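You operate a simulated robot arm through the tools that you are given. There is no shell and no other tool. Be economical: measure what you need, move in short steps, check, and stop when the job is done.

You run a simulated robot arm. Do the job below in one go: nothing can be reset, and whatever is moved stays where it is left.

TASK
Zero the tester on the brass LINK cylinder, then put it back.
Fine: mode ZERO, orange arm over it, TRIM till the display reads 0; park the arm, cylinder in its pocket, tester left on in mode ZERO.

Only the result counts: the job must be done as asked and must still hold three seconds after the hand-in. Knocking over, shifting, dropping, spilling or breaking anything else fails it.

THE ROBOT
A 6-joint arm with a two-finger parallel gripper, fixed in place. Base frame: the origin is at the foot of the arm, x ahead of it, y to its left, z up; the work surface is at about z = 8. Units: mm, degrees, N and s.
With the tool pointing down near the work surface it reaches from about 140 to 580 mm from the base axis. Its first joint turns from -66.0 to 66.0 degrees. Payload 2.1 kg.
The tool frame sits at the grasp point between the pads (the TCP): z along the fingers, y along the line on which they close. The tips reach 30 mm beyond it. Largest opening 94 mm; finger width 28, thickness 10; the body of the gripper, 50 by 96 mm, starts 55 mm behind the TCP.
Orientation is that of the tool frame in the base frame, as [roll, pitch, yaw] about the fixed x, y, z axes, in that order (R = Rz(yaw) Ry(pitch) Rx(roll)). With the fingers straight down and closing along the base's y, the tool's x points along the base's -x, its y along +y and its z along -z.

THE INTERFACE
- The arm moves only by the tool jog_arm. Its argument "increments" is a list of rows, each a list of 7 numbers: the shift along the tool's x, y, z in mm, then the turn, a rotation vector about the tool's x, y, z in degrees, then the finger opening in mm, from 0 to 94. In form: [[x, y, z, wx, wy, wz, gripper], ...]. A call has 1 to 12 rows; each row shifts and turns the commanded pose from where the row before left it, along the tool's axes as they then stand. Each row takes 0.2 s and may step no farther than 50 mm and 8.6 degrees from the row before; otherwise, or with a gripper value out of range, the whole call is refused. Where a pose cannot be reached the arm comes as near as it can. A force on the tool above 90 N (or 10 N above the force at the start of the call, whichever is more), or a blocked arm, ends the call early, and 0.2 s more pass. The fingers move at their own pace (about 72 mm/s each) and stop on an object; they squeeze with about 29 N. The grip force told is the motor's: it shows also when the fingers shut on nothing. Time passes only in rows, and 0.2 s behind the last, so rows that do not move let the fingers close. The reply holds the time, the measured pose of the TCP, the force on the tool along the base axes, the opening and the grip force, in the units named above and with some noise.
- Cameras (640 x 400 px; columns grow to the right, rows downward): "scene" is fixed at [58.2, -368.5, 505.2]; the picture's right is [0.76, -0.65, 0.00], its down [-0.23, -0.27, -0.93] and it looks along [0.61, 0.71, -0.36] (base axes); focal length 229 px, centre (320, 200). "wrist" rides on the gripper at [76, 14, -103] in the tool frame; the picture's right is [-0.18, 0.98, 0.00], its down [-0.75, -0.14, -0.64] and it looks along [-0.63, -0.12, 0.77] (tool axes); focal length 243 px, centre (320, 200). There is no depth. A picture from a camera that has moved, and an enlarged one, comes with that camera's place and axes in the base frame and with its lens.
- grab_frame(camera): a new picture of that camera. It takes no simulated time.
- close_up(camera, box): a new picture of the part [left, top, right, bottom] of that camera's present view, enlarged. It takes no simulated time.
- sign_off(): hands the job in; it is judged then, once.

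Go step by step. Nothing tells you positions but the pictures and the camera data: compare them with the known pose of the tool, close in by small moves and look again before you grip or let go. The budget is 120 turns and 64 pictures, counting those below and the enlarged ones. Unless the task says otherwise, let go and move clear before handing in, and close with one line.

The tools are called as name(argument=value, ...) on one line, values as JSON. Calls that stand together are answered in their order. jog_arm: Moves the arm, as the interface text tells. Its arguments: {"type":"object","properties":{"increments":{"type":"array","items":{"type":"array","items":{"type":"number"}}}},"required":["increments"]} The other tools are called the same way: grab_frame (camera) takes a picture; close_up (camera, box) takes an enlarged picture of a part of a camera's view; sign_off () hands the job in.

At the start:

```text
t: 0.0
position: [345.0, -17.8, 435.5]
orientation: [179.8, 0.1, 180.0]
wrist_force: [0.5, 0.0, -0.7]
finger_gap: 93.8
gripper_force: 0.1
```

scene: 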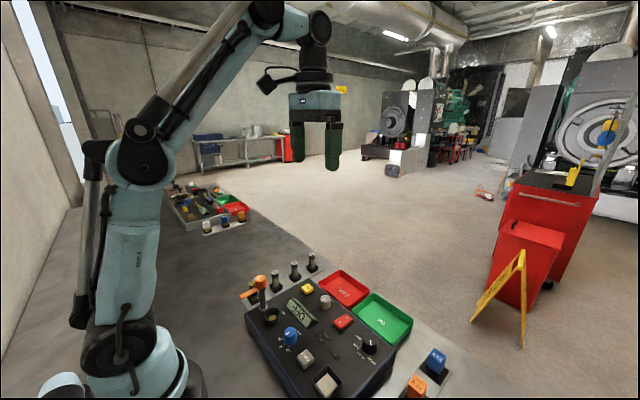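
wrist: 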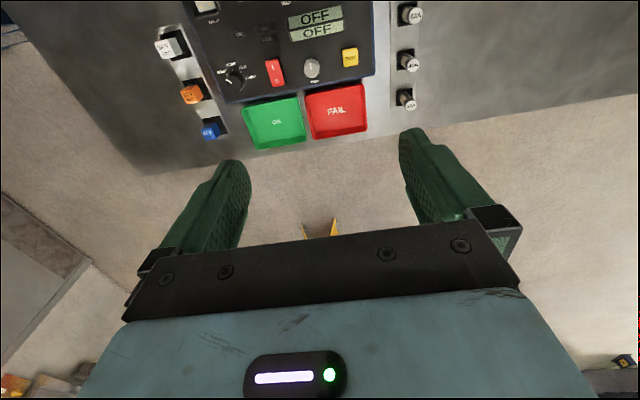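

I see a tester panel in front of the arm with side trays, cylinders on the left and cubes on the right. I'll enlarge both views to read the labels.

close_up(camera="scene", box=[230, 240, 460, 400])

close_up(camera="wrist", box=[140, 0, 440, 160])

close_up(camera="scene", box=[150, 170, 270, 245])

```text
2.50 times, centred on (345, 320) of scene
camera zoom: at [58.2, -368.5, 505.2], right [0.76, -0.65, 0.0], down [-0.23, -0.27, -0.93], along [0.61, 0.71, -0.36], focal length 573 px, centre (258, -100)
```

zoom: 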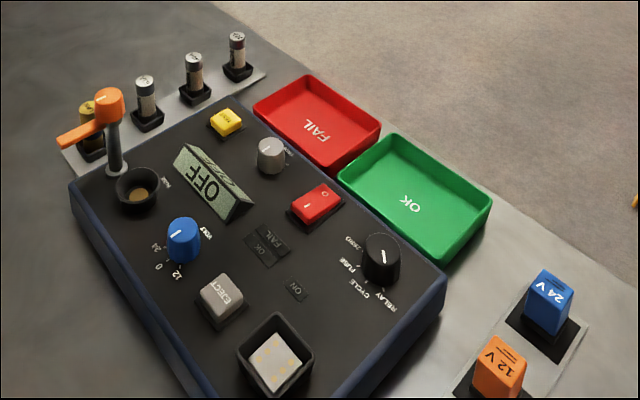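

```text
2.13 times, centred on (290, 80) of wrist
camera zoom: at [269.3, -4.0, 537.9], right [0.18, 0.98, 0.0], down [0.75, -0.14, 0.64], along [0.63, -0.12, -0.77], focal length 518 px, centre (384, 456)
```

zoom: 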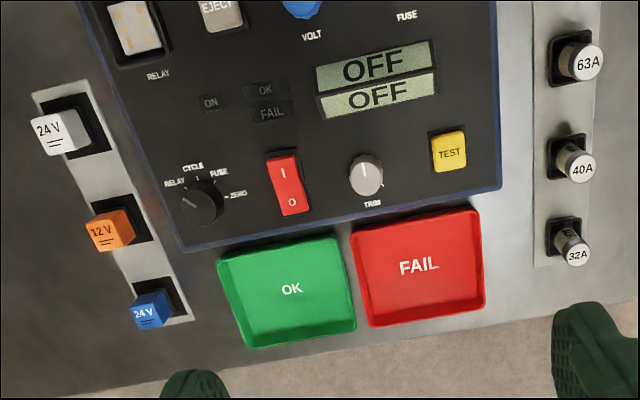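

```text
5.33 times, centred on (210, 208) of scene
camera zoom: at [58.2, -368.5, 505.2], right [0.76, -0.65, 0.0], down [-0.23, -0.27, -0.93], along [0.61, 0.71, -0.36], focal length 1222 px, centre (907, 160)
```

zoom: 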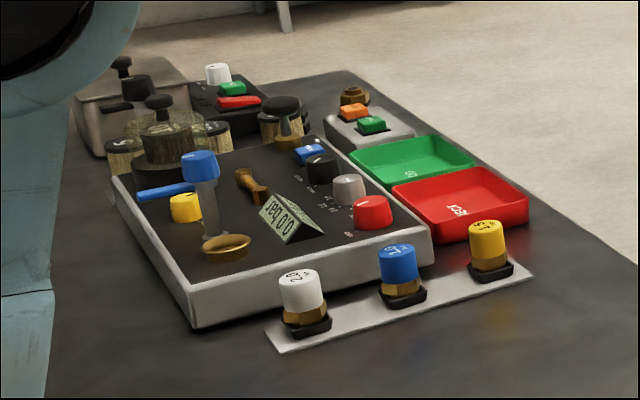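

Power is off and the mode knob isn't on ZERO. LINK is about (250,137), the socket about (235,5) and the orange arm's post about (238,57). I'll move the wrist camera closer for better measurements.

jog_arm(increments=[[21, 20, 26, 0, 0, 0, 94], [21, 20, 26, 0, 0, 0, 94], [21, 20, 26, 0, 0, 0, 94], [22, 18, 27, 0, 0, 0, 94], [0, 0, 0, 0, 0, 0, 94]])

grab_frame(camera="wrist")

grab_frame(camera="scene")

```text
t: 1.2
position: [261.5, 61.3, 331.8]
orientation: [180.0, 0.1, -180.0]
wrist_force: [0.1, -0.5, 0.5]
finger_gap: 94.0
gripper_force: 0.0
```

```text
58 pictures are left
camera wrist: at [184.0, 74.0, 433.4], right [0.18, 0.98, 0.0], down [0.75, -0.14, 0.64], along [0.63, -0.12, -0.77], focal length 243 px, centre (320, 200)
```

wrist: 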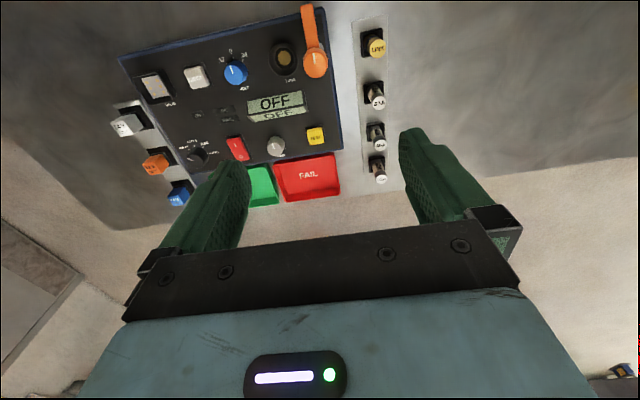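

```text
57 pictures are left
```

scene: 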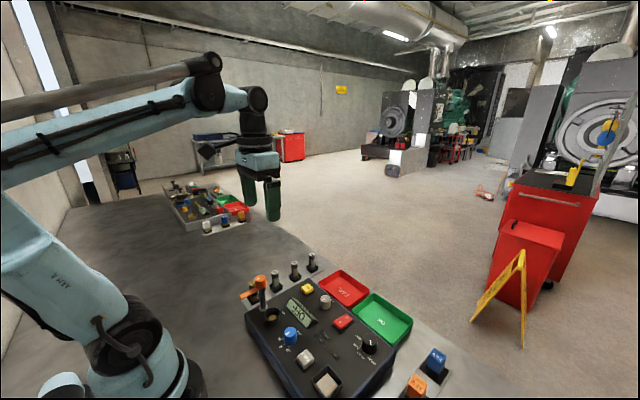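

I have a good overhead view now. I'll enlarge it to measure.

close_up(camera="wrist", box=[230, 0, 400, 106])

close_up(camera="wrist", box=[100, 80, 350, 220])

close_up(camera="scene", box=[235, 250, 335, 312])

close_up(camera="scene", box=[310, 280, 410, 342])

```text
3.76 times, centred on (315, 53) of wrist
camera zoom: at [184.0, 74.0, 433.4], right [0.18, 0.98, 0.0], down [0.75, -0.14, 0.64], along [0.63, -0.12, -0.77], focal length 913 px, centre (339, 753)
```

zoom: 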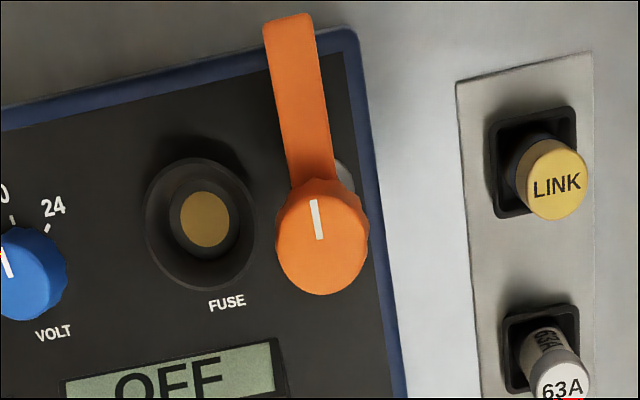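

```text
2.56 times, centred on (225, 150) of wrist
camera zoom: at [184.0, 74.0, 433.4], right [0.18, 0.98, 0.0], down [0.75, -0.14, 0.64], along [0.63, -0.12, -0.77], focal length 621 px, centre (563, 328)
```

zoom: 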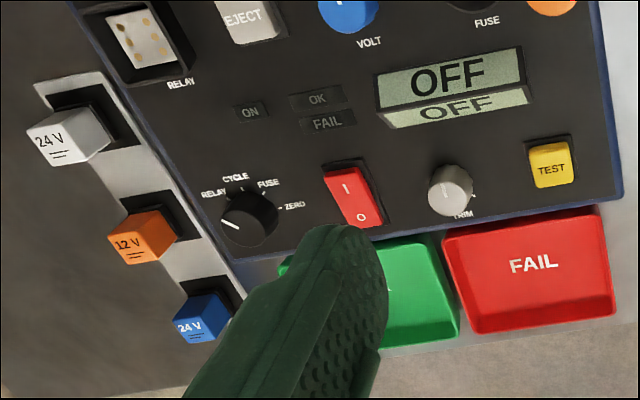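

```text
6.40 times, centred on (285, 281) of scene
camera zoom: at [58.1, -368.5, 505.2], right [0.76, -0.65, 0.0], down [-0.23, -0.27, -0.93], along [0.61, 0.71, -0.36], focal length 1466 px, centre (544, -318)
```

zoom: 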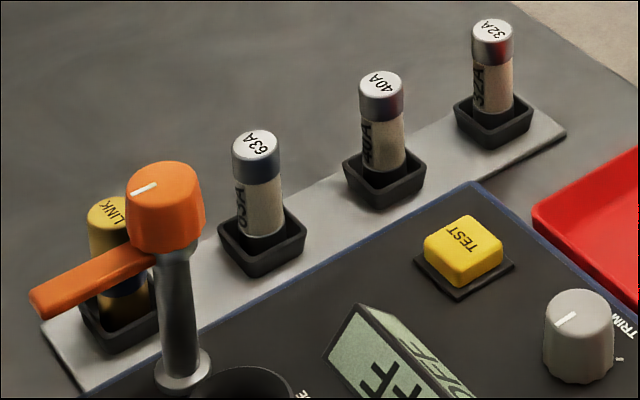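

```text
6.40 times, centred on (360, 311) of scene
camera zoom: at [58.1, -368.5, 505.2], right [0.76, -0.65, 0.0], down [-0.23, -0.27, -0.93], along [0.61, 0.71, -0.36], focal length 1466 px, centre (64, -510)
```

zoom: 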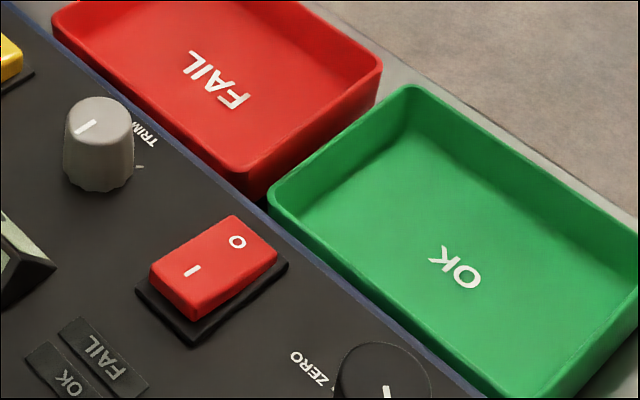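

Triangulated positions, in mm:
- LINK top: (246,137,70)
- Hub top: (237,58,139), with its bar running along −x
- Socket rim: (236,15,64)
- The switch's "I" end: (346,-101,60)

I'll close the fingers and hover over the "I" end.

jog_arm(increments=[[-12.75, -27.05, 30.3, 0, 0, 0, 0], [-12.75, -27.05, 30.3, 0, 0, 0, 0], [-12.75, -27.05, 30.3, 0, 0, 0, 0], [-12.75, -27.05, 30.3, 0, 0, 0, 0], [-12.75, -27.05, 30.3, 0, 0, 0, 0], [-12.75, -27.05, 30.3, 0, 0, 0, 0], [0, 0, 40, 0, 0, 0, 0], [0, 0, 0, 0, 0, 0, 0]])

grab_frame(camera="wrist")

close_up(camera="scene", box=[240, 260, 400, 360])

```text
t: 3.0
position: [336.6, -100.9, 108.1]
orientation: [179.9, 0.1, 180.0]
wrist_force: [0.0, -0.9, -0.2]
finger_gap: 0.0
gripper_force: 29.3
```

```text
52 pictures are left
camera wrist: at [260.7, -88.2, 210.8], right [0.18, 0.98, 0.0], down [0.75, -0.14, 0.64], along [0.63, -0.12, -0.77], focal length 243 px, centre (320, 200)
```

wrist: 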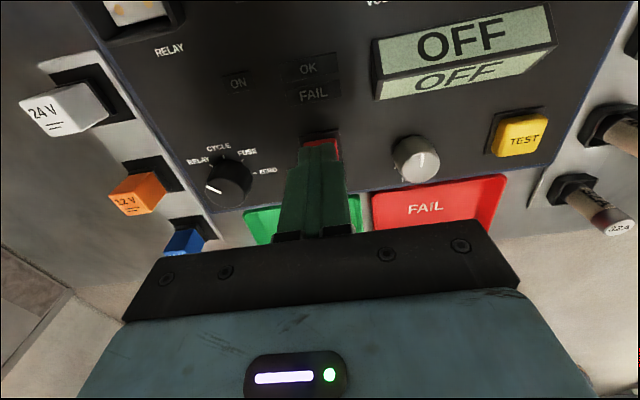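

```text
4.00 times, centred on (320, 310) of scene
camera zoom: at [58.1, -368.5, 505.2], right [0.76, -0.65, 0.0], down [-0.23, -0.27, -0.93], along [0.61, 0.71, -0.36], focal length 916 px, centre (320, -240)
```

zoom: 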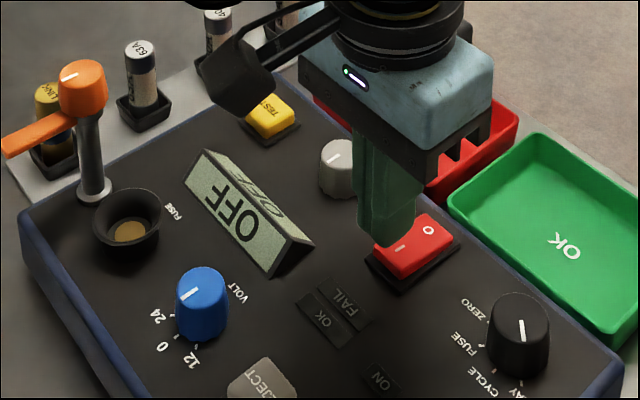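

The fingertips are above the "I" half. I'll press down in small steps.

jog_arm(increments=[[0, 0, 10, 0, 0, 0, 0], [0, 0, 6, 0, 0, 0, 0], [0, 0, 2, 0, 0, 0, 0], [0, 0, 2, 0, 0, 0, 0], [0, 0, 2, 0, 0, 0, 0], [0, 0, 0, 0, 0, 0, 0]])

close_up(camera="scene", box=[240, 260, 400, 360])

```text
t: 4.4
position: [337.4, -101.6, 86.9]
orientation: [179.9, 0.1, -180.0]
wrist_force: [0.7, 0.4, -0.3]
finger_gap: 0.1
gripper_force: 29.1
```

```text
4.00 times, centred on (320, 310) of scene
camera zoom: at [58.1, -368.5, 505.2], right [0.76, -0.65, 0.0], down [-0.23, -0.27, -0.93], along [0.61, 0.71, -0.36], focal length 916 px, centre (320, -240)
```

zoom: 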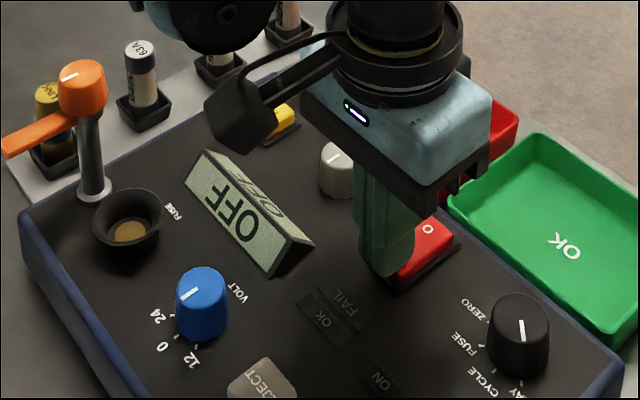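

No contact yet, so I'll keep going down in 2 mm steps.

jog_arm(increments=[[0, 0, 2, 0, 0, 0, 0], [0, 0, 2, 0, 0, 0, 0], [0, 0, 1, 0, 0, 0, 0], [0, 0, 0, 0, 0, 0, 0]])

close_up(camera="scene", box=[240, 260, 400, 360])

```text
t: 5.1
position: [338.2, -100.6, 83.7]
orientation: [179.9, -0.1, -180.0]
wrist_force: [-3.7, 1.4, 25.1]
finger_gap: 0.2
gripper_force: 29.6
stopped in row 3: the force on the tool passed its limit (the readings are from after the stop); the commanded pose is now the measured one
```

```text
4.00 times, centred on (320, 310) of scene
camera zoom: at [58.1, -368.5, 505.3], right [0.76, -0.65, 0.0], down [-0.23, -0.27, -0.93], along [0.61, 0.71, -0.36], focal length 916 px, centre (320, -240)
```

zoom: 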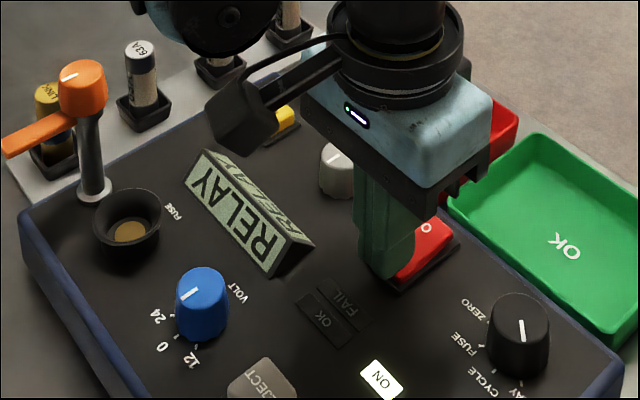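

The tester is on and reads RELAY. I'll lift off and move above the mode knob with the fingers partly open.

jog_arm(increments=[[0, 0, -30, 0, 0, 0, 0], [0, 0, -40, 0, 0, 0, 0], [0, 0, -40, 0, 0, 0, 50], [-9, -36, 0, 0, 0, 0, 60], [-9, -36, 0, 0, 0, 0, 60], [0, 0, 0, 0, 0, 0, 60]])

grab_frame(camera="wrist")

close_up(camera="wrist", box=[250, 90, 410, 190])

close_up(camera="scene", box=[300, 300, 428, 380])

```text
t: 6.5
position: [355.6, -174.0, 194.2]
orientation: [179.9, -0.1, -179.9]
wrist_force: [-0.4, 0.4, 0.8]
finger_gap: 60.0
gripper_force: 0.0
```

```text
48 pictures are left
camera wrist: at [278.8, -161.2, 296.0], right [0.18, 0.98, 0.0], down [0.75, -0.14, 0.64], along [0.63, -0.12, -0.77], focal length 243 px, centre (320, 200)
```

wrist: 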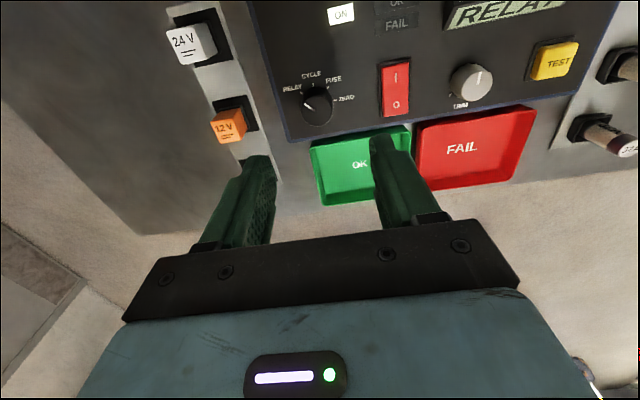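

```text
4.00 times, centred on (330, 140) of wrist
camera zoom: at [278.8, -161.2, 296.0], right [0.18, 0.98, 0.0], down [0.75, -0.14, 0.64], along [0.63, -0.12, -0.77], focal length 970 px, centre (280, 440)
```

zoom: 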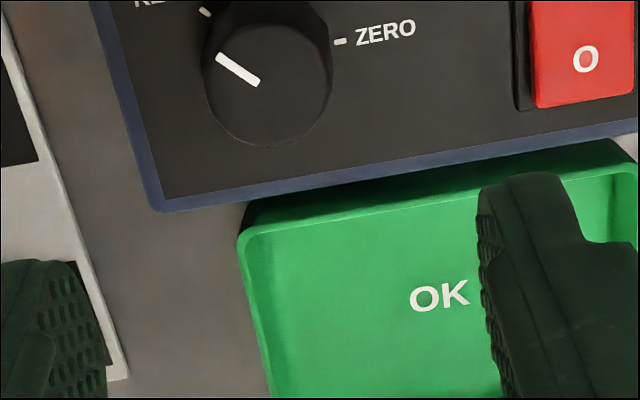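

```text
5.00 times, centred on (364, 340) of scene
camera zoom: at [58.1, -368.5, 505.2], right [0.76, -0.65, 0.0], down [-0.23, -0.27, -0.93], along [0.61, 0.71, -0.36], focal length 1145 px, centre (100, -500)
```

zoom: 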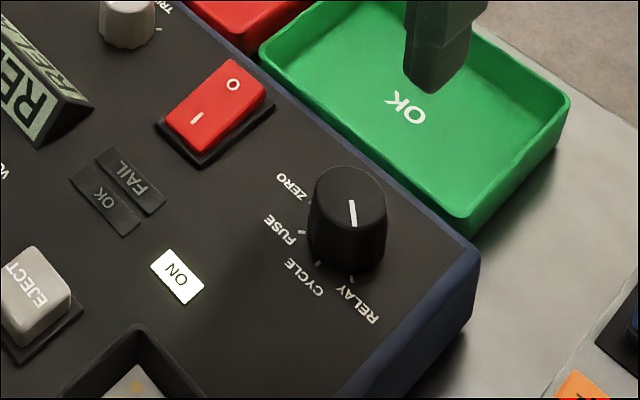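

The knob is at about (358,-178) with its top at z≈70, and RELAY to ZERO is about +135° about tool z. I'll pre-rotate −45°, come down close and check.

jog_arm(increments=[[-2.4, -4, 12, 0, 0, 0, 60], [0, 0, 12, 0, 0, -7.5, 60], [0, 0, 12, 0, 0, -7.5, 60], [0, 0, 12, 0, 0, -7.5, 60], [0, 0, 12, 0, 0, -7.5, 60], [0, 0, 12, 0, 0, -7.5, 60], [0, 0, 10, 0, 0, -7.5, 60], [0, 0, 4, 0, 0, 0, 60], [0, 0, 0, 0, 0, 0, 60]])

close_up(camera="wrist", box=[220, 90, 420, 215])

close_up(camera="scene", box=[300, 300, 428, 380])

```text
t: 8.5
position: [358.1, -177.6, 109.1]
orientation: [179.9, 0.0, -135.0]
wrist_force: [-1.0, -0.6, -0.1]
finger_gap: 60.2
gripper_force: 0.0
```

```text
3.20 times, centred on (320, 152) of wrist
camera zoom: at [294.6, -222.5, 210.5], right [-0.57, 0.82, 0.0], down [0.63, 0.43, 0.64], along [0.53, 0.36, -0.77], focal length 776 px, centre (320, 352)
```

zoom: 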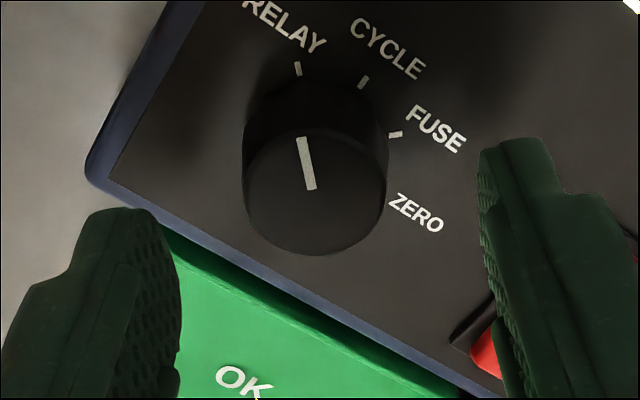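

```text
5.00 times, centred on (364, 340) of scene
camera zoom: at [58.1, -368.5, 505.2], right [0.76, -0.65, 0.0], down [-0.23, -0.27, -0.93], along [0.61, 0.71, -0.36], focal length 1145 px, centre (100, -500)
```

zoom: 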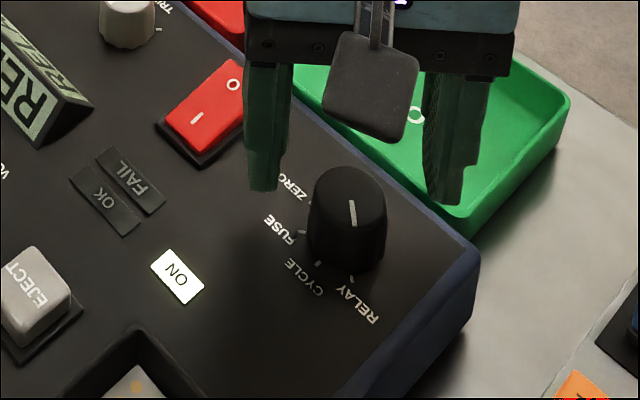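

The fingers are centred to within about 2 mm. I'll nudge, come down around the knob and grip it.

jog_arm(increments=[[1.6, -0.9, 0, 0, 0, 0, 50], [0, 0, 10, 0, 0, 0, 46], [0, 0, 10, 0, 0, 0, 46], [0, 0, 8, 0, 0, 0, 46], [0, 0, 0, 0, 0, 0, 20], [0, 0, 0, 0, 0, 0, 20], [0, 0, 0, 0, 0, 0, 20]])

close_up(camera="scene", box=[260, 280, 420, 380])

```text
t: 10.1
position: [358.2, -179.5, 81.0]
orientation: [-179.9, 0.1, -135.0]
wrist_force: [9.3, -6.9, -1.4]
finger_gap: 30.6
gripper_force: 44.9
```

```text
4.00 times, centred on (340, 330) of scene
camera zoom: at [58.2, -368.5, 505.2], right [0.76, -0.65, 0.0], down [-0.23, -0.27, -0.93], along [0.61, 0.71, -0.36], focal length 916 px, centre (240, -320)
```

zoom: 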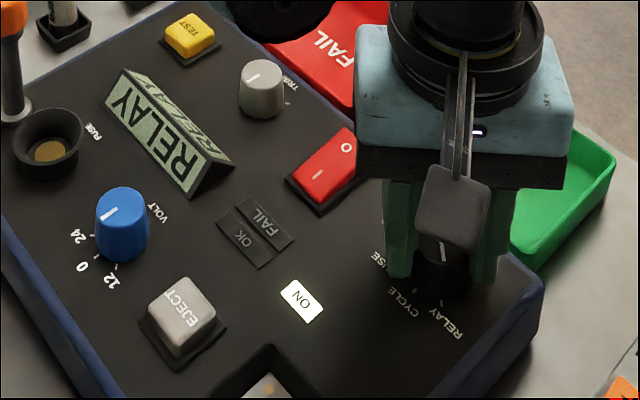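

The knob is gripped with an opening of 30.6 mm. I'll relieve the side force and turn it 45°.

jog_arm(increments=[[0, -0.8, 0, 0, 0, 0, 20], [0, 0, 0, 0, 0, 7.5, 20], [0, 0, 0, 0, 0, 7.5, 20], [0, 0, 0, 0, 0, 7.5, 20], [0, 0, 0, 0, 0, 7.5, 20], [0, 0, 0, 0, 0, 7.5, 20], [0, 0, 0, 0, 0, 7.5, 20], [0, 0, 0, 0, 0, 0, 20]])

close_up(camera="scene", box=[260, 280, 420, 380])

```text
t: 11.9
position: [358.6, -177.6, 79.2]
orientation: [179.7, -0.3, 179.9]
wrist_force: [-13.0, 20.7, 35.8]
finger_gap: 30.6
gripper_force: 44.7
```

```text
4.00 times, centred on (340, 330) of scene
camera zoom: at [58.0, -368.4, 505.3], right [0.76, -0.65, 0.0], down [-0.23, -0.27, -0.93], along [0.61, 0.71, -0.36], focal length 916 px, centre (240, -320)
```

zoom: 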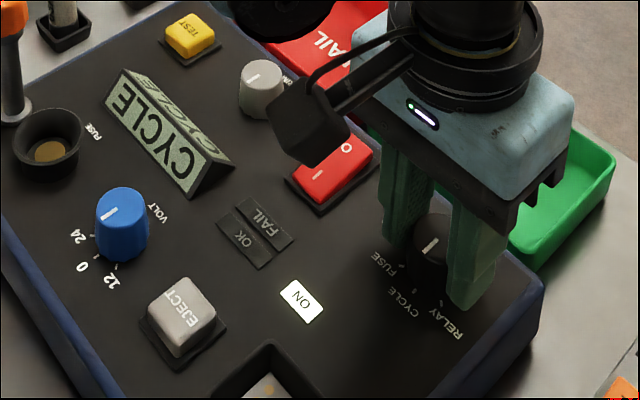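

It reads CYCLE, but side loads have built up. I'll open, re-centre and re-grip before turning further.

jog_arm(increments=[[0, 0, 0, 0, 0, 0, 44], [0, 0, -2, 0, 0, 0, 44], [0, 0, 0, 0, 0, 0, 44]])

close_up(camera="wrist", box=[220, 90, 420, 215])

```text
t: 12.7
position: [357.6, -180.9, 81.6]
orientation: [179.8, -0.1, -180.0]
wrist_force: [0.0, -0.3, -0.6]
finger_gap: 43.9
gripper_force: 0.1
```

```text
3.20 times, centred on (320, 152) of wrist
camera zoom: at [282.2, -166.7, 184.4], right [0.18, 0.98, 0.0], down [0.75, -0.14, 0.64], along [0.63, -0.12, -0.77], focal length 776 px, centre (320, 352)
```

zoom: 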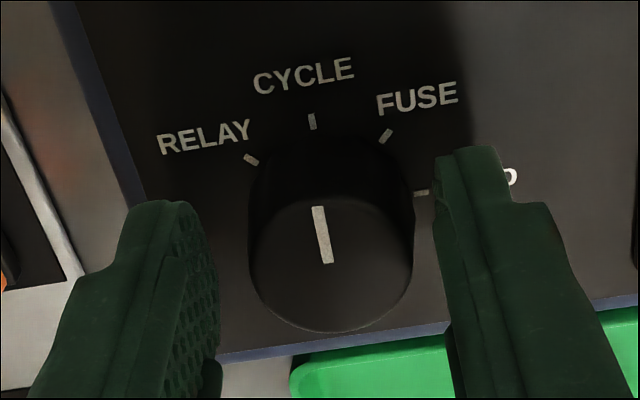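

Self-centring puts the knob at about (360,-177.6). I'll move there, grip and turn another 45°.

jog_arm(increments=[[-2.4, 3.3, 0, 0, 0, 0, 44], [0, 0, 0, 0, 0, 0, 20], [0, 0, 0, 0, 0, 0, 20], [0, 0, 0, 0, 0, 0, 20]])

jog_arm(increments=[[0, 0, 0, 0, 0, 7.5, 20], [0, 0, 0, 0, 0, 7.5, 20], [0, 0, 0, 0, 0, 7.5, 20], [0, 0, 0, 0, 0, 7.5, 20], [0, 0, 0, 0, 0, 7.5, 20], [0, 0, 0, 0, 0, 7.5, 20], [0, 0, 0, 0, 0, 0, 20]])

close_up(camera="scene", box=[260, 280, 420, 380])

```text
t: 13.7
position: [360.5, -177.6, 82.1]
orientation: [-179.8, -0.1, 179.8]
wrist_force: [1.6, -20.0, -6.5]
finger_gap: 30.2
gripper_force: 44.7
```

```text
t: 15.3
position: [362.2, -178.5, 83.2]
orientation: [-179.7, 0.2, 134.8]
wrist_force: [1.3, -29.4, -13.8]
finger_gap: 30.5
gripper_force: 45.5
```

```text
4.00 times, centred on (340, 330) of scene
camera zoom: at [58.2, -368.5, 505.2], right [0.76, -0.65, 0.0], down [-0.23, -0.27, -0.93], along [0.61, 0.71, -0.36], focal length 916 px, centre (240, -320)
```

zoom: 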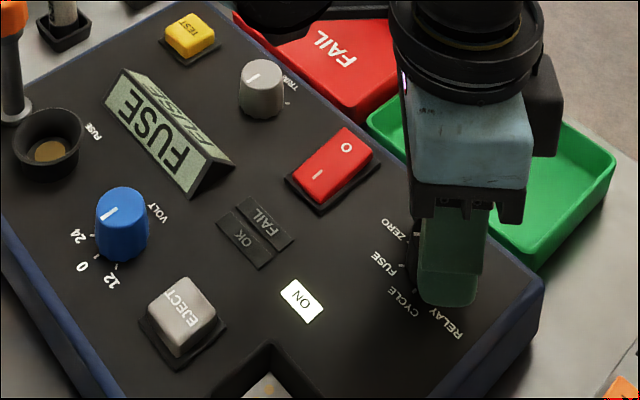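

It reads FUSE. I'll shift about 1.6 mm to relieve the load and turn the last 45° to ZERO.

jog_arm(increments=[[-1.1, -1.1, 0, 0, 0, 0, 20], [0, 0, 0, 0, 0, 7.5, 20], [0, 0, 0, 0, 0, 7.5, 20], [0, 0, 0, 0, 0, 7.5, 20], [0, 0, 0, 0, 0, 7.5, 20], [0, 0, 0, 0, 0, 7.5, 20], [0, 0, 0, 0, 0, 7.5, 20], [0, 0, 0, 0, 0, 0, 20], [0, 0, 0, 0, 0, 0, 44], [0, 0, 0, 0, 0, 0, 44]])

close_up(camera="scene", box=[260, 280, 420, 380])

```text
t: 17.5
position: [361.2, -177.4, 83.1]
orientation: [-179.9, 0.0, 89.9]
wrist_force: [0.7, -0.8, -1.0]
finger_gap: 44.3
gripper_force: 0.1
```

```text
4.00 times, centred on (340, 330) of scene
camera zoom: at [58.2, -368.5, 505.2], right [0.76, -0.65, 0.0], down [-0.23, -0.27, -0.93], along [0.61, 0.71, -0.36], focal length 916 px, centre (240, -320)
```

zoom: 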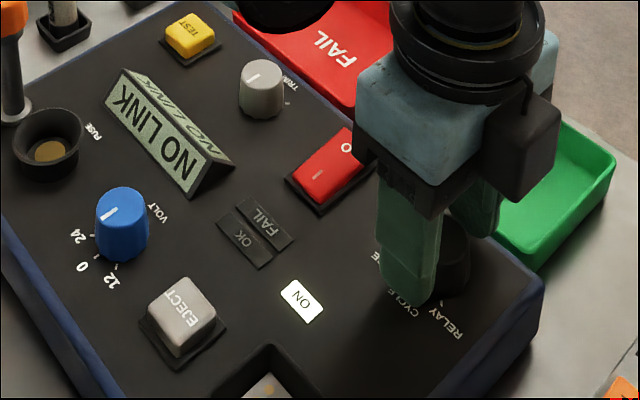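

ZERO mode is set and the display shows NO LINK. I'll lift and travel above the LINK cylinder at the present yaw, closing along base x.

jog_arm(increments=[[0, 0, -40, 0, 0, 0, 44], [0, 0, -40, 0, 0, 0, 44], [0, 0, -40, 0, 0, 0, 44], [39.3, -14.4, 0, 0, 0, 0, 44], [39.3, -14.4, 0, 0, 0, 0, 44], [39.3, -14.4, 0, 0, 0, 0, 44], [39.3, -14.4, 0, 0, 0, 0, 44], [39.3, -14.4, 0, 0, 0, 0, 44], [39.3, -14.4, 0, 0, 0, 0, 44], [39.3, -14.4, 0, 0, 0, 0, 44], [39.3, -14.4, 0, 0, 0, 0, 44], [0, 0, 0, 0, 0, 0, 44]])

grab_frame(camera="wrist")

close_up(camera="wrist", box=[230, 80, 420, 200])

```text
t: 20.1
position: [246.1, 137.9, 203.4]
orientation: [-179.9, -0.1, 89.9]
wrist_force: [0.0, 0.3, 0.6]
finger_gap: 43.9
gripper_force: 0.1
```

```text
38 pictures are left
camera wrist: at [259.4, 211.5, 305.6], right [0.98, -0.19, 0.0], down [-0.14, -0.75, 0.64], along [-0.12, -0.63, -0.77], focal length 243 px, centre (320, 200)
```

wrist: 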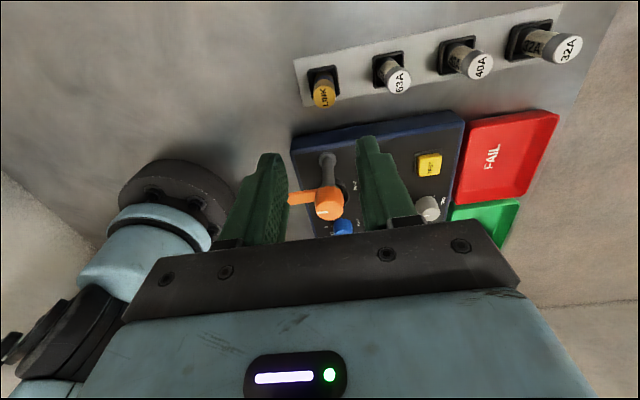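

```text
3.33 times, centred on (325, 140) of wrist
camera zoom: at [259.4, 211.5, 305.6], right [0.98, -0.19, 0.0], down [-0.14, -0.75, 0.64], along [-0.12, -0.63, -0.77], focal length 809 px, centre (303, 400)
```

zoom: 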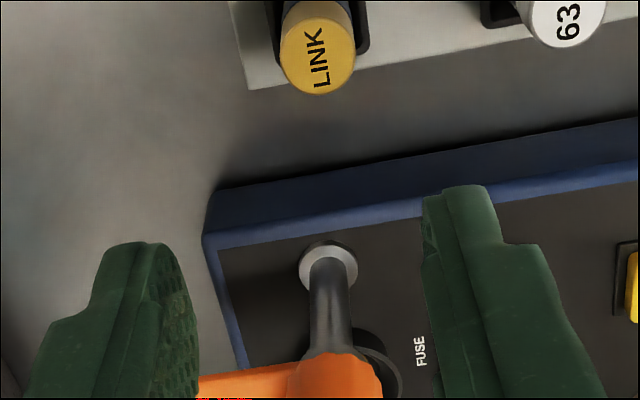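

LINK appears around (248,139). I'll come down to just above it and check.

jog_arm(increments=[[1, 2, 31, 0, 0, 0, 44], [0, 0, 31, 0, 0, 0, 44], [0, 0, 28, 0, 0, 0, 44], [0, 0, 0, 0, 0, 0, 44]])

close_up(camera="wrist", box=[200, 70, 440, 220])

close_up(camera="scene", box=[220, 240, 340, 315])

```text
t: 21.1
position: [247.6, 137.6, 112.6]
orientation: [-179.8, -0.1, 89.9]
wrist_force: [0.2, 0.5, -0.8]
finger_gap: 44.0
gripper_force: 0.0
```

```text
2.67 times, centred on (320, 145) of wrist
camera zoom: at [261.4, 211.9, 214.8], right [0.98, -0.18, 0.0], down [-0.14, -0.75, 0.64], along [-0.12, -0.63, -0.77], focal length 647 px, centre (320, 347)
```

zoom: 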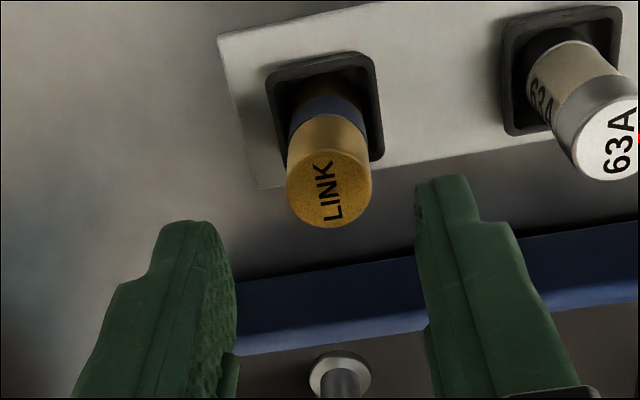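

```text
5.33 times, centred on (280, 278) of scene
camera zoom: at [58.1, -368.5, 505.2], right [0.76, -0.65, 0.0], down [-0.23, -0.27, -0.93], along [0.61, 0.71, -0.36], focal length 1222 px, centre (533, -213)
```

zoom: 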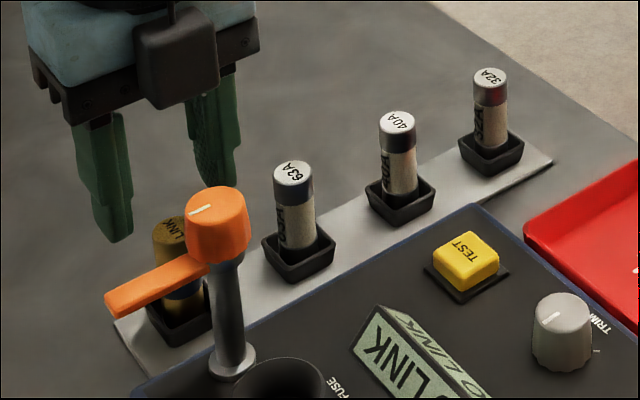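

LINK's axis is at about (249.5,141) with its top at z≈67. I'll shift, come down to TCP z≈68 so the tips stay well above the pocket rim, and grip.

jog_arm(increments=[[4, 2.5, 14, 0, 0, 0, 44], [0, 0, 15, 0, 0, 0, 44], [0, 0, 15.6, 0, 0, 0, 44], [0, 0, 0, 0, 0, 0, 44]])

close_up(camera="wrist", box=[200, 70, 440, 220])

```text
t: 22.1
position: [251.2, 141.5, 67.8]
orientation: [-179.9, -0.1, 90.0]
wrist_force: [0.2, 0.1, 0.0]
finger_gap: 43.8
gripper_force: 0.1
```

```text
2.67 times, centred on (320, 145) of wrist
camera zoom: at [264.3, 216.2, 170.4], right [0.98, -0.18, 0.0], down [-0.14, -0.75, 0.64], along [-0.12, -0.63, -0.77], focal length 647 px, centre (320, 347)
```

zoom: 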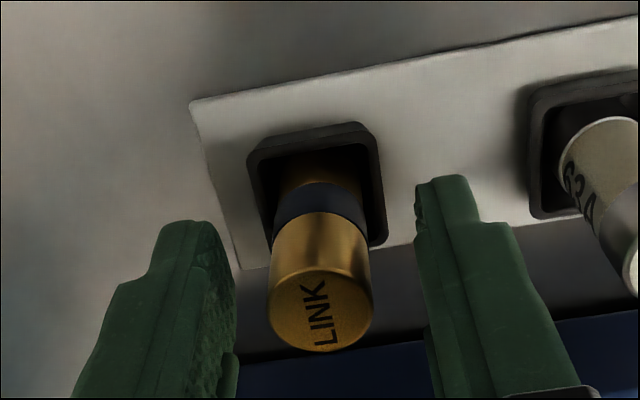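

Alignment is within about 1.5 mm, so I'll close on the cylinder.

jog_arm(increments=[[1, 0, 0, 0, 0, 0, 30], [0, 0, 0, 0, 0, 0, 24], [0, 0, 0, 0, 0, 0, 10], [0, 0, 0, 0, 0, 0, 10], [0, 0, 0, 0, 0, 0, 10]])

close_up(camera="wrist", box=[200, 70, 440, 220])

```text
t: 23.3
position: [251.3, 142.4, 68.1]
orientation: [-179.8, -0.1, 90.1]
wrist_force: [0.2, 0.0, 0.5]
finger_gap: 21.2
gripper_force: 28.9
```

```text
2.67 times, centred on (320, 145) of wrist
camera zoom: at [264.4, 217.4, 170.5], right [0.98, -0.18, 0.0], down [-0.14, -0.75, 0.64], along [-0.12, -0.63, -0.77], focal length 647 px, centre (320, 347)
```

zoom: 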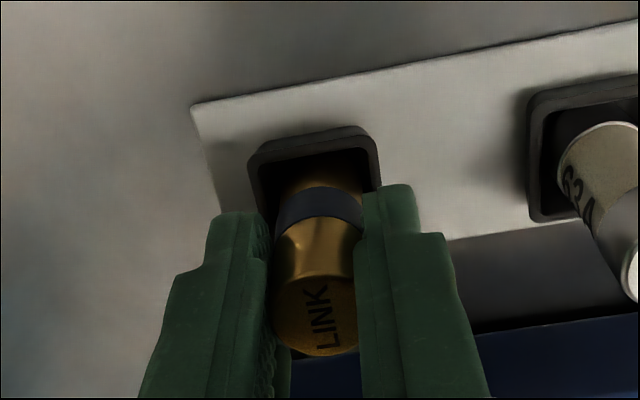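

Gripped cleanly at 21.2 mm with no side force; I'll use pose (251.2,142,68) for the return. Next I lift high over the hub and move above the socket.

jog_arm(increments=[[0, 0, -20, 0, 0, 0, 10], [0, 0, -45, 0, 0, 0, 10], [0, 0, -45, 0, 0, 0, 10], [0, 0, -50, 0, 0, 0, 10], [-42.5, -4.7, 0, 0, 0, 0, 10], [-42.5, -4.7, 0, 0, 0, 0, 10], [-42.5, -4.7, 0, 0, 0, 0, 10], [0, 0, 35, 0, 0, 0, 10], [0, 0, 35, 0, 0, 0, 10], [0, 0, 0, 0, 0, 0, 10]])

close_up(camera="wrist", box=[200, 70, 440, 220])

close_up(camera="scene", box=[220, 240, 340, 315])

```text
t: 25.5
position: [238.6, 14.2, 157.2]
orientation: [-179.9, -0.1, 90.0]
wrist_force: [-0.1, -0.2, -1.2]
finger_gap: 20.9
gripper_force: 28.6
```

```text
2.67 times, centred on (320, 145) of wrist
camera zoom: at [251.1, 89.1, 259.6], right [0.98, -0.18, 0.0], down [-0.14, -0.75, 0.64], along [-0.12, -0.63, -0.77], focal length 647 px, centre (320, 347)
```

zoom: 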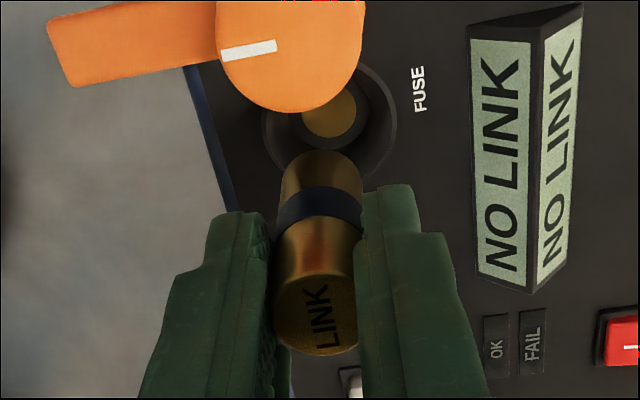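

```text
5.33 times, centred on (280, 278) of scene
camera zoom: at [58.1, -368.5, 505.2], right [0.76, -0.65, 0.0], down [-0.23, -0.27, -0.93], along [0.61, 0.71, -0.36], focal length 1222 px, centre (533, -213)
```

zoom: 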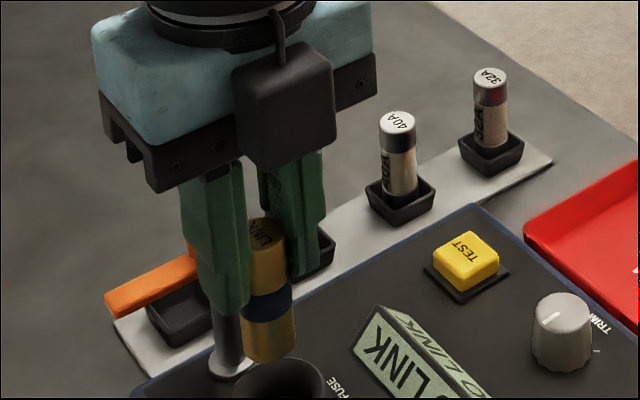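

The socket appears to be at about (240.2,16) in the camera frame, so I'll shift (+3,+2.5), come down until the cylinder is just above the rim, and look again.

jog_arm(increments=[[2.5, 3, 12, 0, 0, 0, 10], [0, 0, 10, 0, 0, 0, 10], [0, 0, 0, 0, 0, 0, 10]])

close_up(camera="wrist", box=[240, 80, 400, 180])

close_up(camera="scene", box=[230, 275, 326, 335])

```text
t: 26.3
position: [239.8, 17.7, 134.4]
orientation: [-179.9, -0.1, 90.0]
wrist_force: [0.9, 0.6, -1.6]
finger_gap: 21.2
gripper_force: 28.9
```

```text
4.00 times, centred on (320, 130) of wrist
camera zoom: at [254.0, 92.2, 237.7], right [0.98, -0.18, 0.0], down [-0.14, -0.75, 0.64], along [-0.12, -0.63, -0.77], focal length 970 px, centre (320, 480)
```

zoom: 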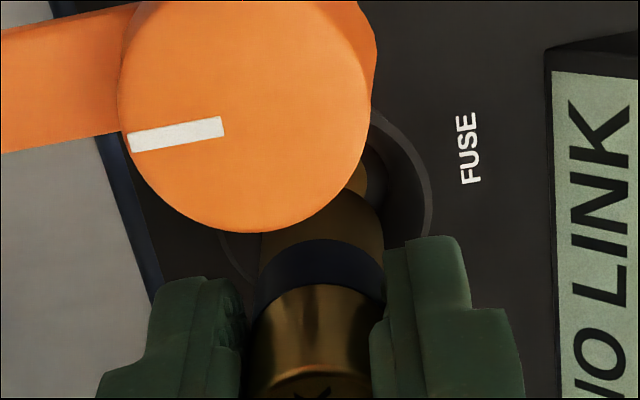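

```text
6.67 times, centred on (278, 305) of scene
camera zoom: at [58.2, -368.5, 505.2], right [0.76, -0.65, 0.0], down [-0.23, -0.27, -0.93], along [0.61, 0.71, -0.36], focal length 1527 px, centre (600, -500)
```

zoom: 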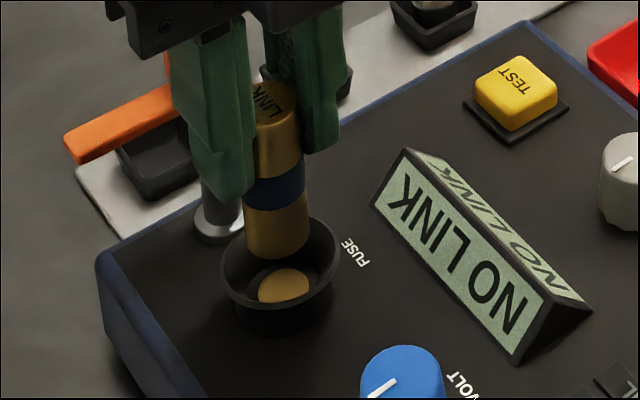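

In both views the cylinder lines up with the socket to within about 1 mm, and the floor should be about 11 mm below the rim. I'll lower it slowly.

jog_arm(increments=[[0, 0.8, 8, 0, 0, 0, 10], [0, 0, 5, 0, 0, 0, 10], [0, 0, 3, 0, 0, 0, 10], [0, 0, 2, 0, 0, 0, 10], [0, 0, 2, 0, 0, 0, 10], [0, 0, 0, 0, 0, 0, 10]])

close_up(camera="scene", box=[230, 275, 326, 335])

```text
t: 27.7
position: [239.6, 16.9, 115.5]
orientation: [-179.9, -0.1, 90.1]
wrist_force: [-0.3, 0.6, -1.1]
finger_gap: 21.0
gripper_force: 29.4
```

```text
6.67 times, centred on (278, 305) of scene
camera zoom: at [58.2, -368.5, 505.2], right [0.76, -0.65, 0.0], down [-0.23, -0.27, -0.93], along [0.61, 0.71, -0.36], focal length 1527 px, centre (600, -500)
```

zoom: 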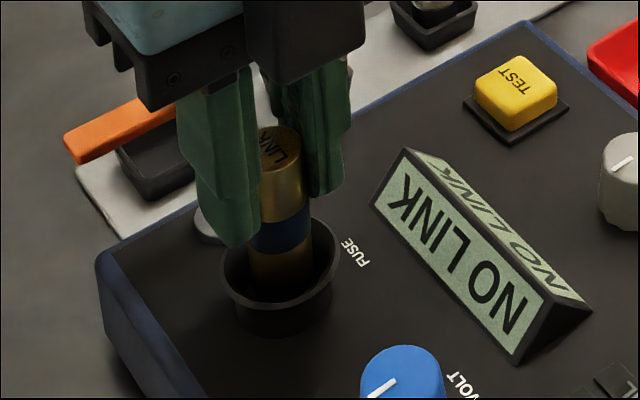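

It's entering the socket freely, so I'll keep lowering until it touches the floor.

jog_arm(increments=[[0, 0, 2, 0, 0, 0, 10], [0, 0, 2, 0, 0, 0, 10], [0, 0, 2, 0, 0, 0, 10], [0, 0, 0, 0, 0, 0, 10]])

close_up(camera="scene", box=[230, 275, 326, 335])

```text
t: 28.7
position: [241.2, 18.3, 109.6]
orientation: [-180.0, -0.1, 90.0]
wrist_force: [-0.5, -0.4, -2.1]
finger_gap: 21.1
gripper_force: 29.2
```

```text
6.67 times, centred on (278, 305) of scene
camera zoom: at [58.2, -368.5, 505.2], right [0.76, -0.65, 0.0], down [-0.23, -0.27, -0.93], along [0.61, 0.71, -0.36], focal length 1527 px, centre (600, -500)
```

zoom: 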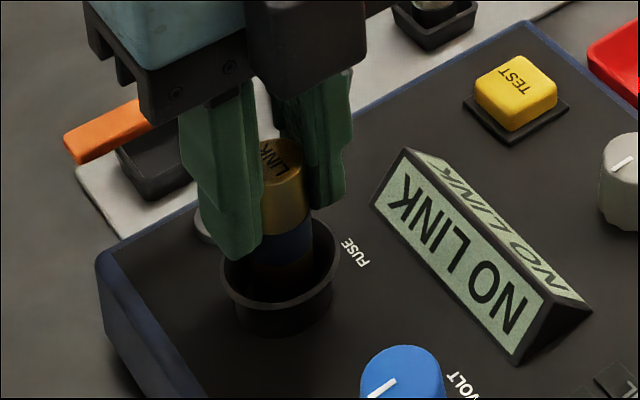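

jog_arm(increments=[[0, 0, 1.5, 0, 0, 0, 10], [0, 0, 1.5, 0, 0, 0, 10], [0, 0, 1.5, 0, 0, 0, 10], [0, 0, 0, 0, 0, 0, 10]])

```text
t: 29.7
position: [240.0, 17.9, 106.4]
orientation: [180.0, -0.2, 90.0]
wrist_force: [1.7, -0.5, 27.7]
finger_gap: 21.0
gripper_force: 29.1
```

It's seated, with 28 N upward on the tool. I'll ease off, release and rise straight up.

jog_arm(increments=[[0, 0, -1, 0, 0, 0, 10], [0, 0, 0, 0, 0, 0, 36], [0, 0, 0, 0, 0, 0, 36], [0, 0, -30, 0, 0, 0, 36], [0, 0, -40, 0, 0, 0, 36], [0, 0, -40, 0, 0, 0, 36], [0, 0, 0, 0, 0, 0, 36]])

close_up(camera="scene", box=[220, 250, 348, 330])

close_up(camera="wrist", box=[200, 40, 440, 190])

```text
t: 31.3
position: [240.0, 16.9, 216.7]
orientation: [180.0, -0.2, 90.1]
wrist_force: [-0.7, 0.1, -0.2]
finger_gap: 36.0
gripper_force: 0.1
```

```text
5.00 times, centred on (284, 290) of scene
camera zoom: at [58.1, -368.5, 505.2], right [0.76, -0.65, 0.0], down [-0.23, -0.27, -0.93], along [0.61, 0.71, -0.36], focal length 1145 px, centre (500, -250)
```

zoom: 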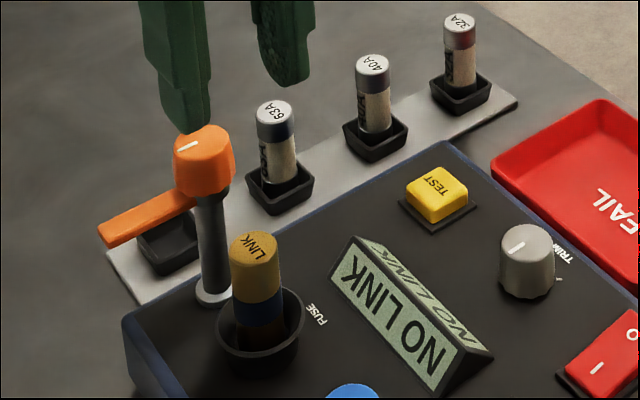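

```text
2.67 times, centred on (320, 115) of wrist
camera zoom: at [254.3, 91.3, 319.5], right [0.98, -0.18, 0.0], down [-0.14, -0.75, 0.64], along [-0.12, -0.63, -0.77], focal length 647 px, centre (320, 427)
```

zoom: 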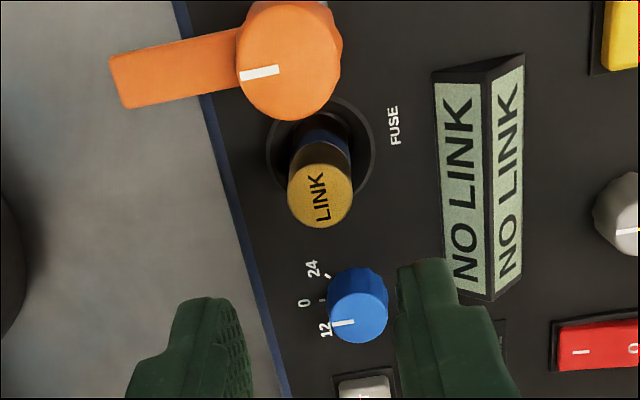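

The cylinder stands in the socket. Next is the orange arm: its hub works as a twist knob, so I'll move above it at about (240,62) with the fingers at 44 mm.

jog_arm(increments=[[22, 0, 0, 0, 0, 0, 44], [22.5, 0, 0, 0, 0, 0, 44], [0, 0, 20, 0, 0, 0, 44], [0, 0, 16, 0, 0, 0, 44], [0, 0, 0, 0, 0, 0, 44]])

close_up(camera="wrist", box=[200, 70, 440, 220])

close_up(camera="scene", box=[220, 250, 348, 330])

```text
t: 32.5
position: [239.9, 62.0, 180.1]
orientation: [-179.9, -0.1, 90.1]
wrist_force: [1.3, 0.0, 0.1]
finger_gap: 44.0
gripper_force: 0.0
```

```text
2.67 times, centred on (320, 145) of wrist
camera zoom: at [254.1, 136.1, 282.8], right [0.98, -0.18, 0.0], down [-0.14, -0.75, 0.64], along [-0.12, -0.63, -0.77], focal length 647 px, centre (320, 347)
```

zoom: 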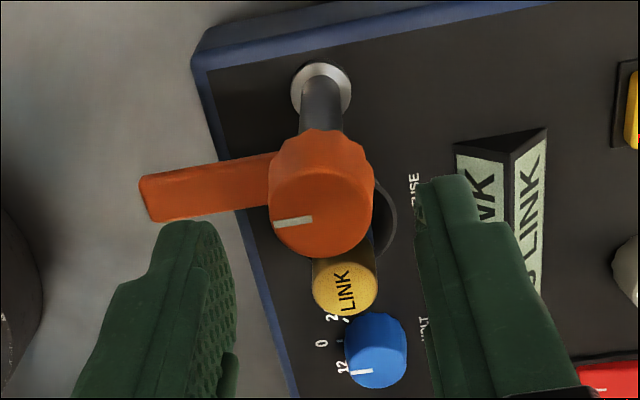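

```text
5.00 times, centred on (284, 290) of scene
camera zoom: at [58.1, -368.5, 505.2], right [0.76, -0.65, 0.0], down [-0.23, -0.27, -0.93], along [0.61, 0.71, -0.36], focal length 1145 px, centre (500, -250)
```

zoom: 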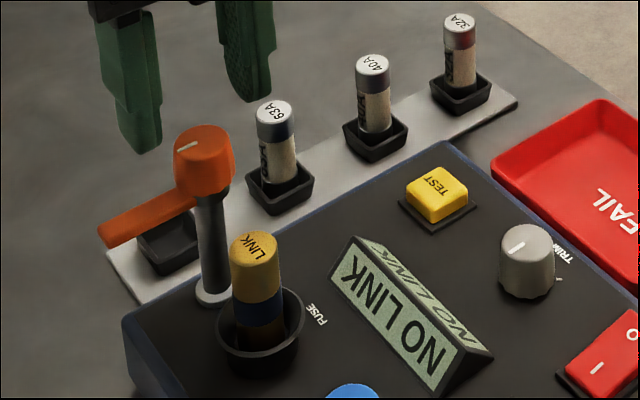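

The hub is centred. I'll come down so the pads hold its upper part above the bar, and grip.

jog_arm(increments=[[0, 0, 14, 0, 0, 0, 44], [0, 0, 8, 0, 0, 0, 44], [0, 0, 5, 0, 0, 0, 44], [0, 0, 0, 0, 0, 0, 20], [0, 0, 0, 0, 0, 0, 20], [0, 0, 0, 0, 0, 0, 20]])

close_up(camera="scene", box=[220, 250, 348, 330])

```text
t: 33.9
position: [239.8, 61.9, 152.6]
orientation: [-179.9, -0.1, 90.0]
wrist_force: [-7.2, 0.5, -2.6]
finger_gap: 26.6
gripper_force: 45.4
```

```text
5.00 times, centred on (284, 290) of scene
camera zoom: at [58.1, -368.5, 505.2], right [0.76, -0.65, 0.0], down [-0.23, -0.27, -0.93], along [0.61, 0.71, -0.36], focal length 1145 px, centre (500, -250)
```

zoom: 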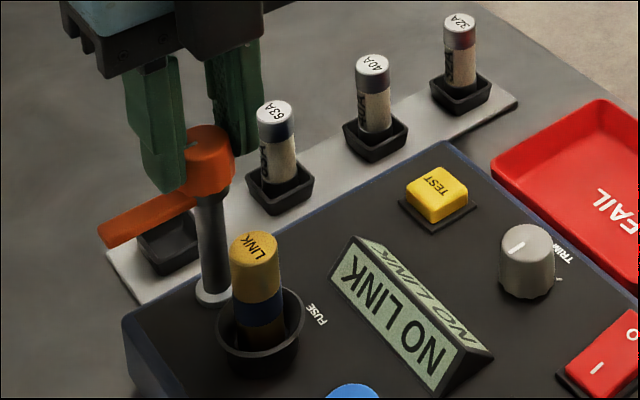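

Gripped with an opening of 26.6 mm. I'll turn it −45° first, which swings the arm counter-clockwise toward the socket, and check.

jog_arm(increments=[[0, -0.5, 0, 0, 0, 0, 20], [0, 0, 0, 0, 0, -7.5, 20], [0, 0, 0, 0, 0, -7.5, 20], [0, 0, 0, 0, 0, -7.5, 20], [0, 0, 0, 0, 0, -7.5, 20], [0, 0, 0, 0, 0, -7.5, 20], [0, 0, 0, 0, 0, -7.5, 20], [0, 0, 0, 0, 0, 0, 20]])

close_up(camera="scene", box=[220, 250, 348, 330])

```text
t: 35.7
position: [238.6, 61.0, 153.6]
orientation: [-179.9, -0.2, 135.1]
wrist_force: [-15.0, -14.2, -11.4]
finger_gap: 26.5
gripper_force: 44.9
```

```text
5.00 times, centred on (284, 290) of scene
camera zoom: at [58.2, -368.5, 505.2], right [0.76, -0.65, 0.0], down [-0.23, -0.27, -0.93], along [0.61, 0.71, -0.36], focal length 1145 px, centre (500, -250)
```

zoom: 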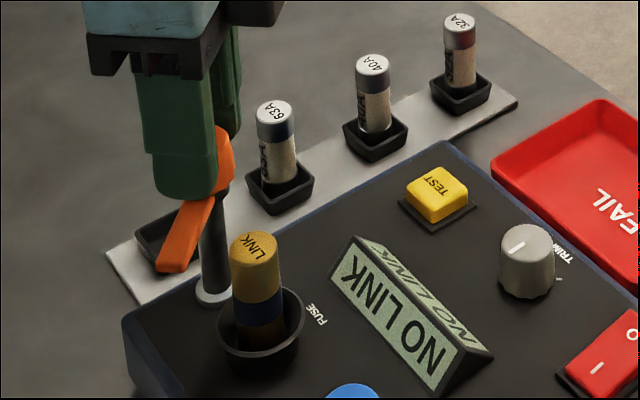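

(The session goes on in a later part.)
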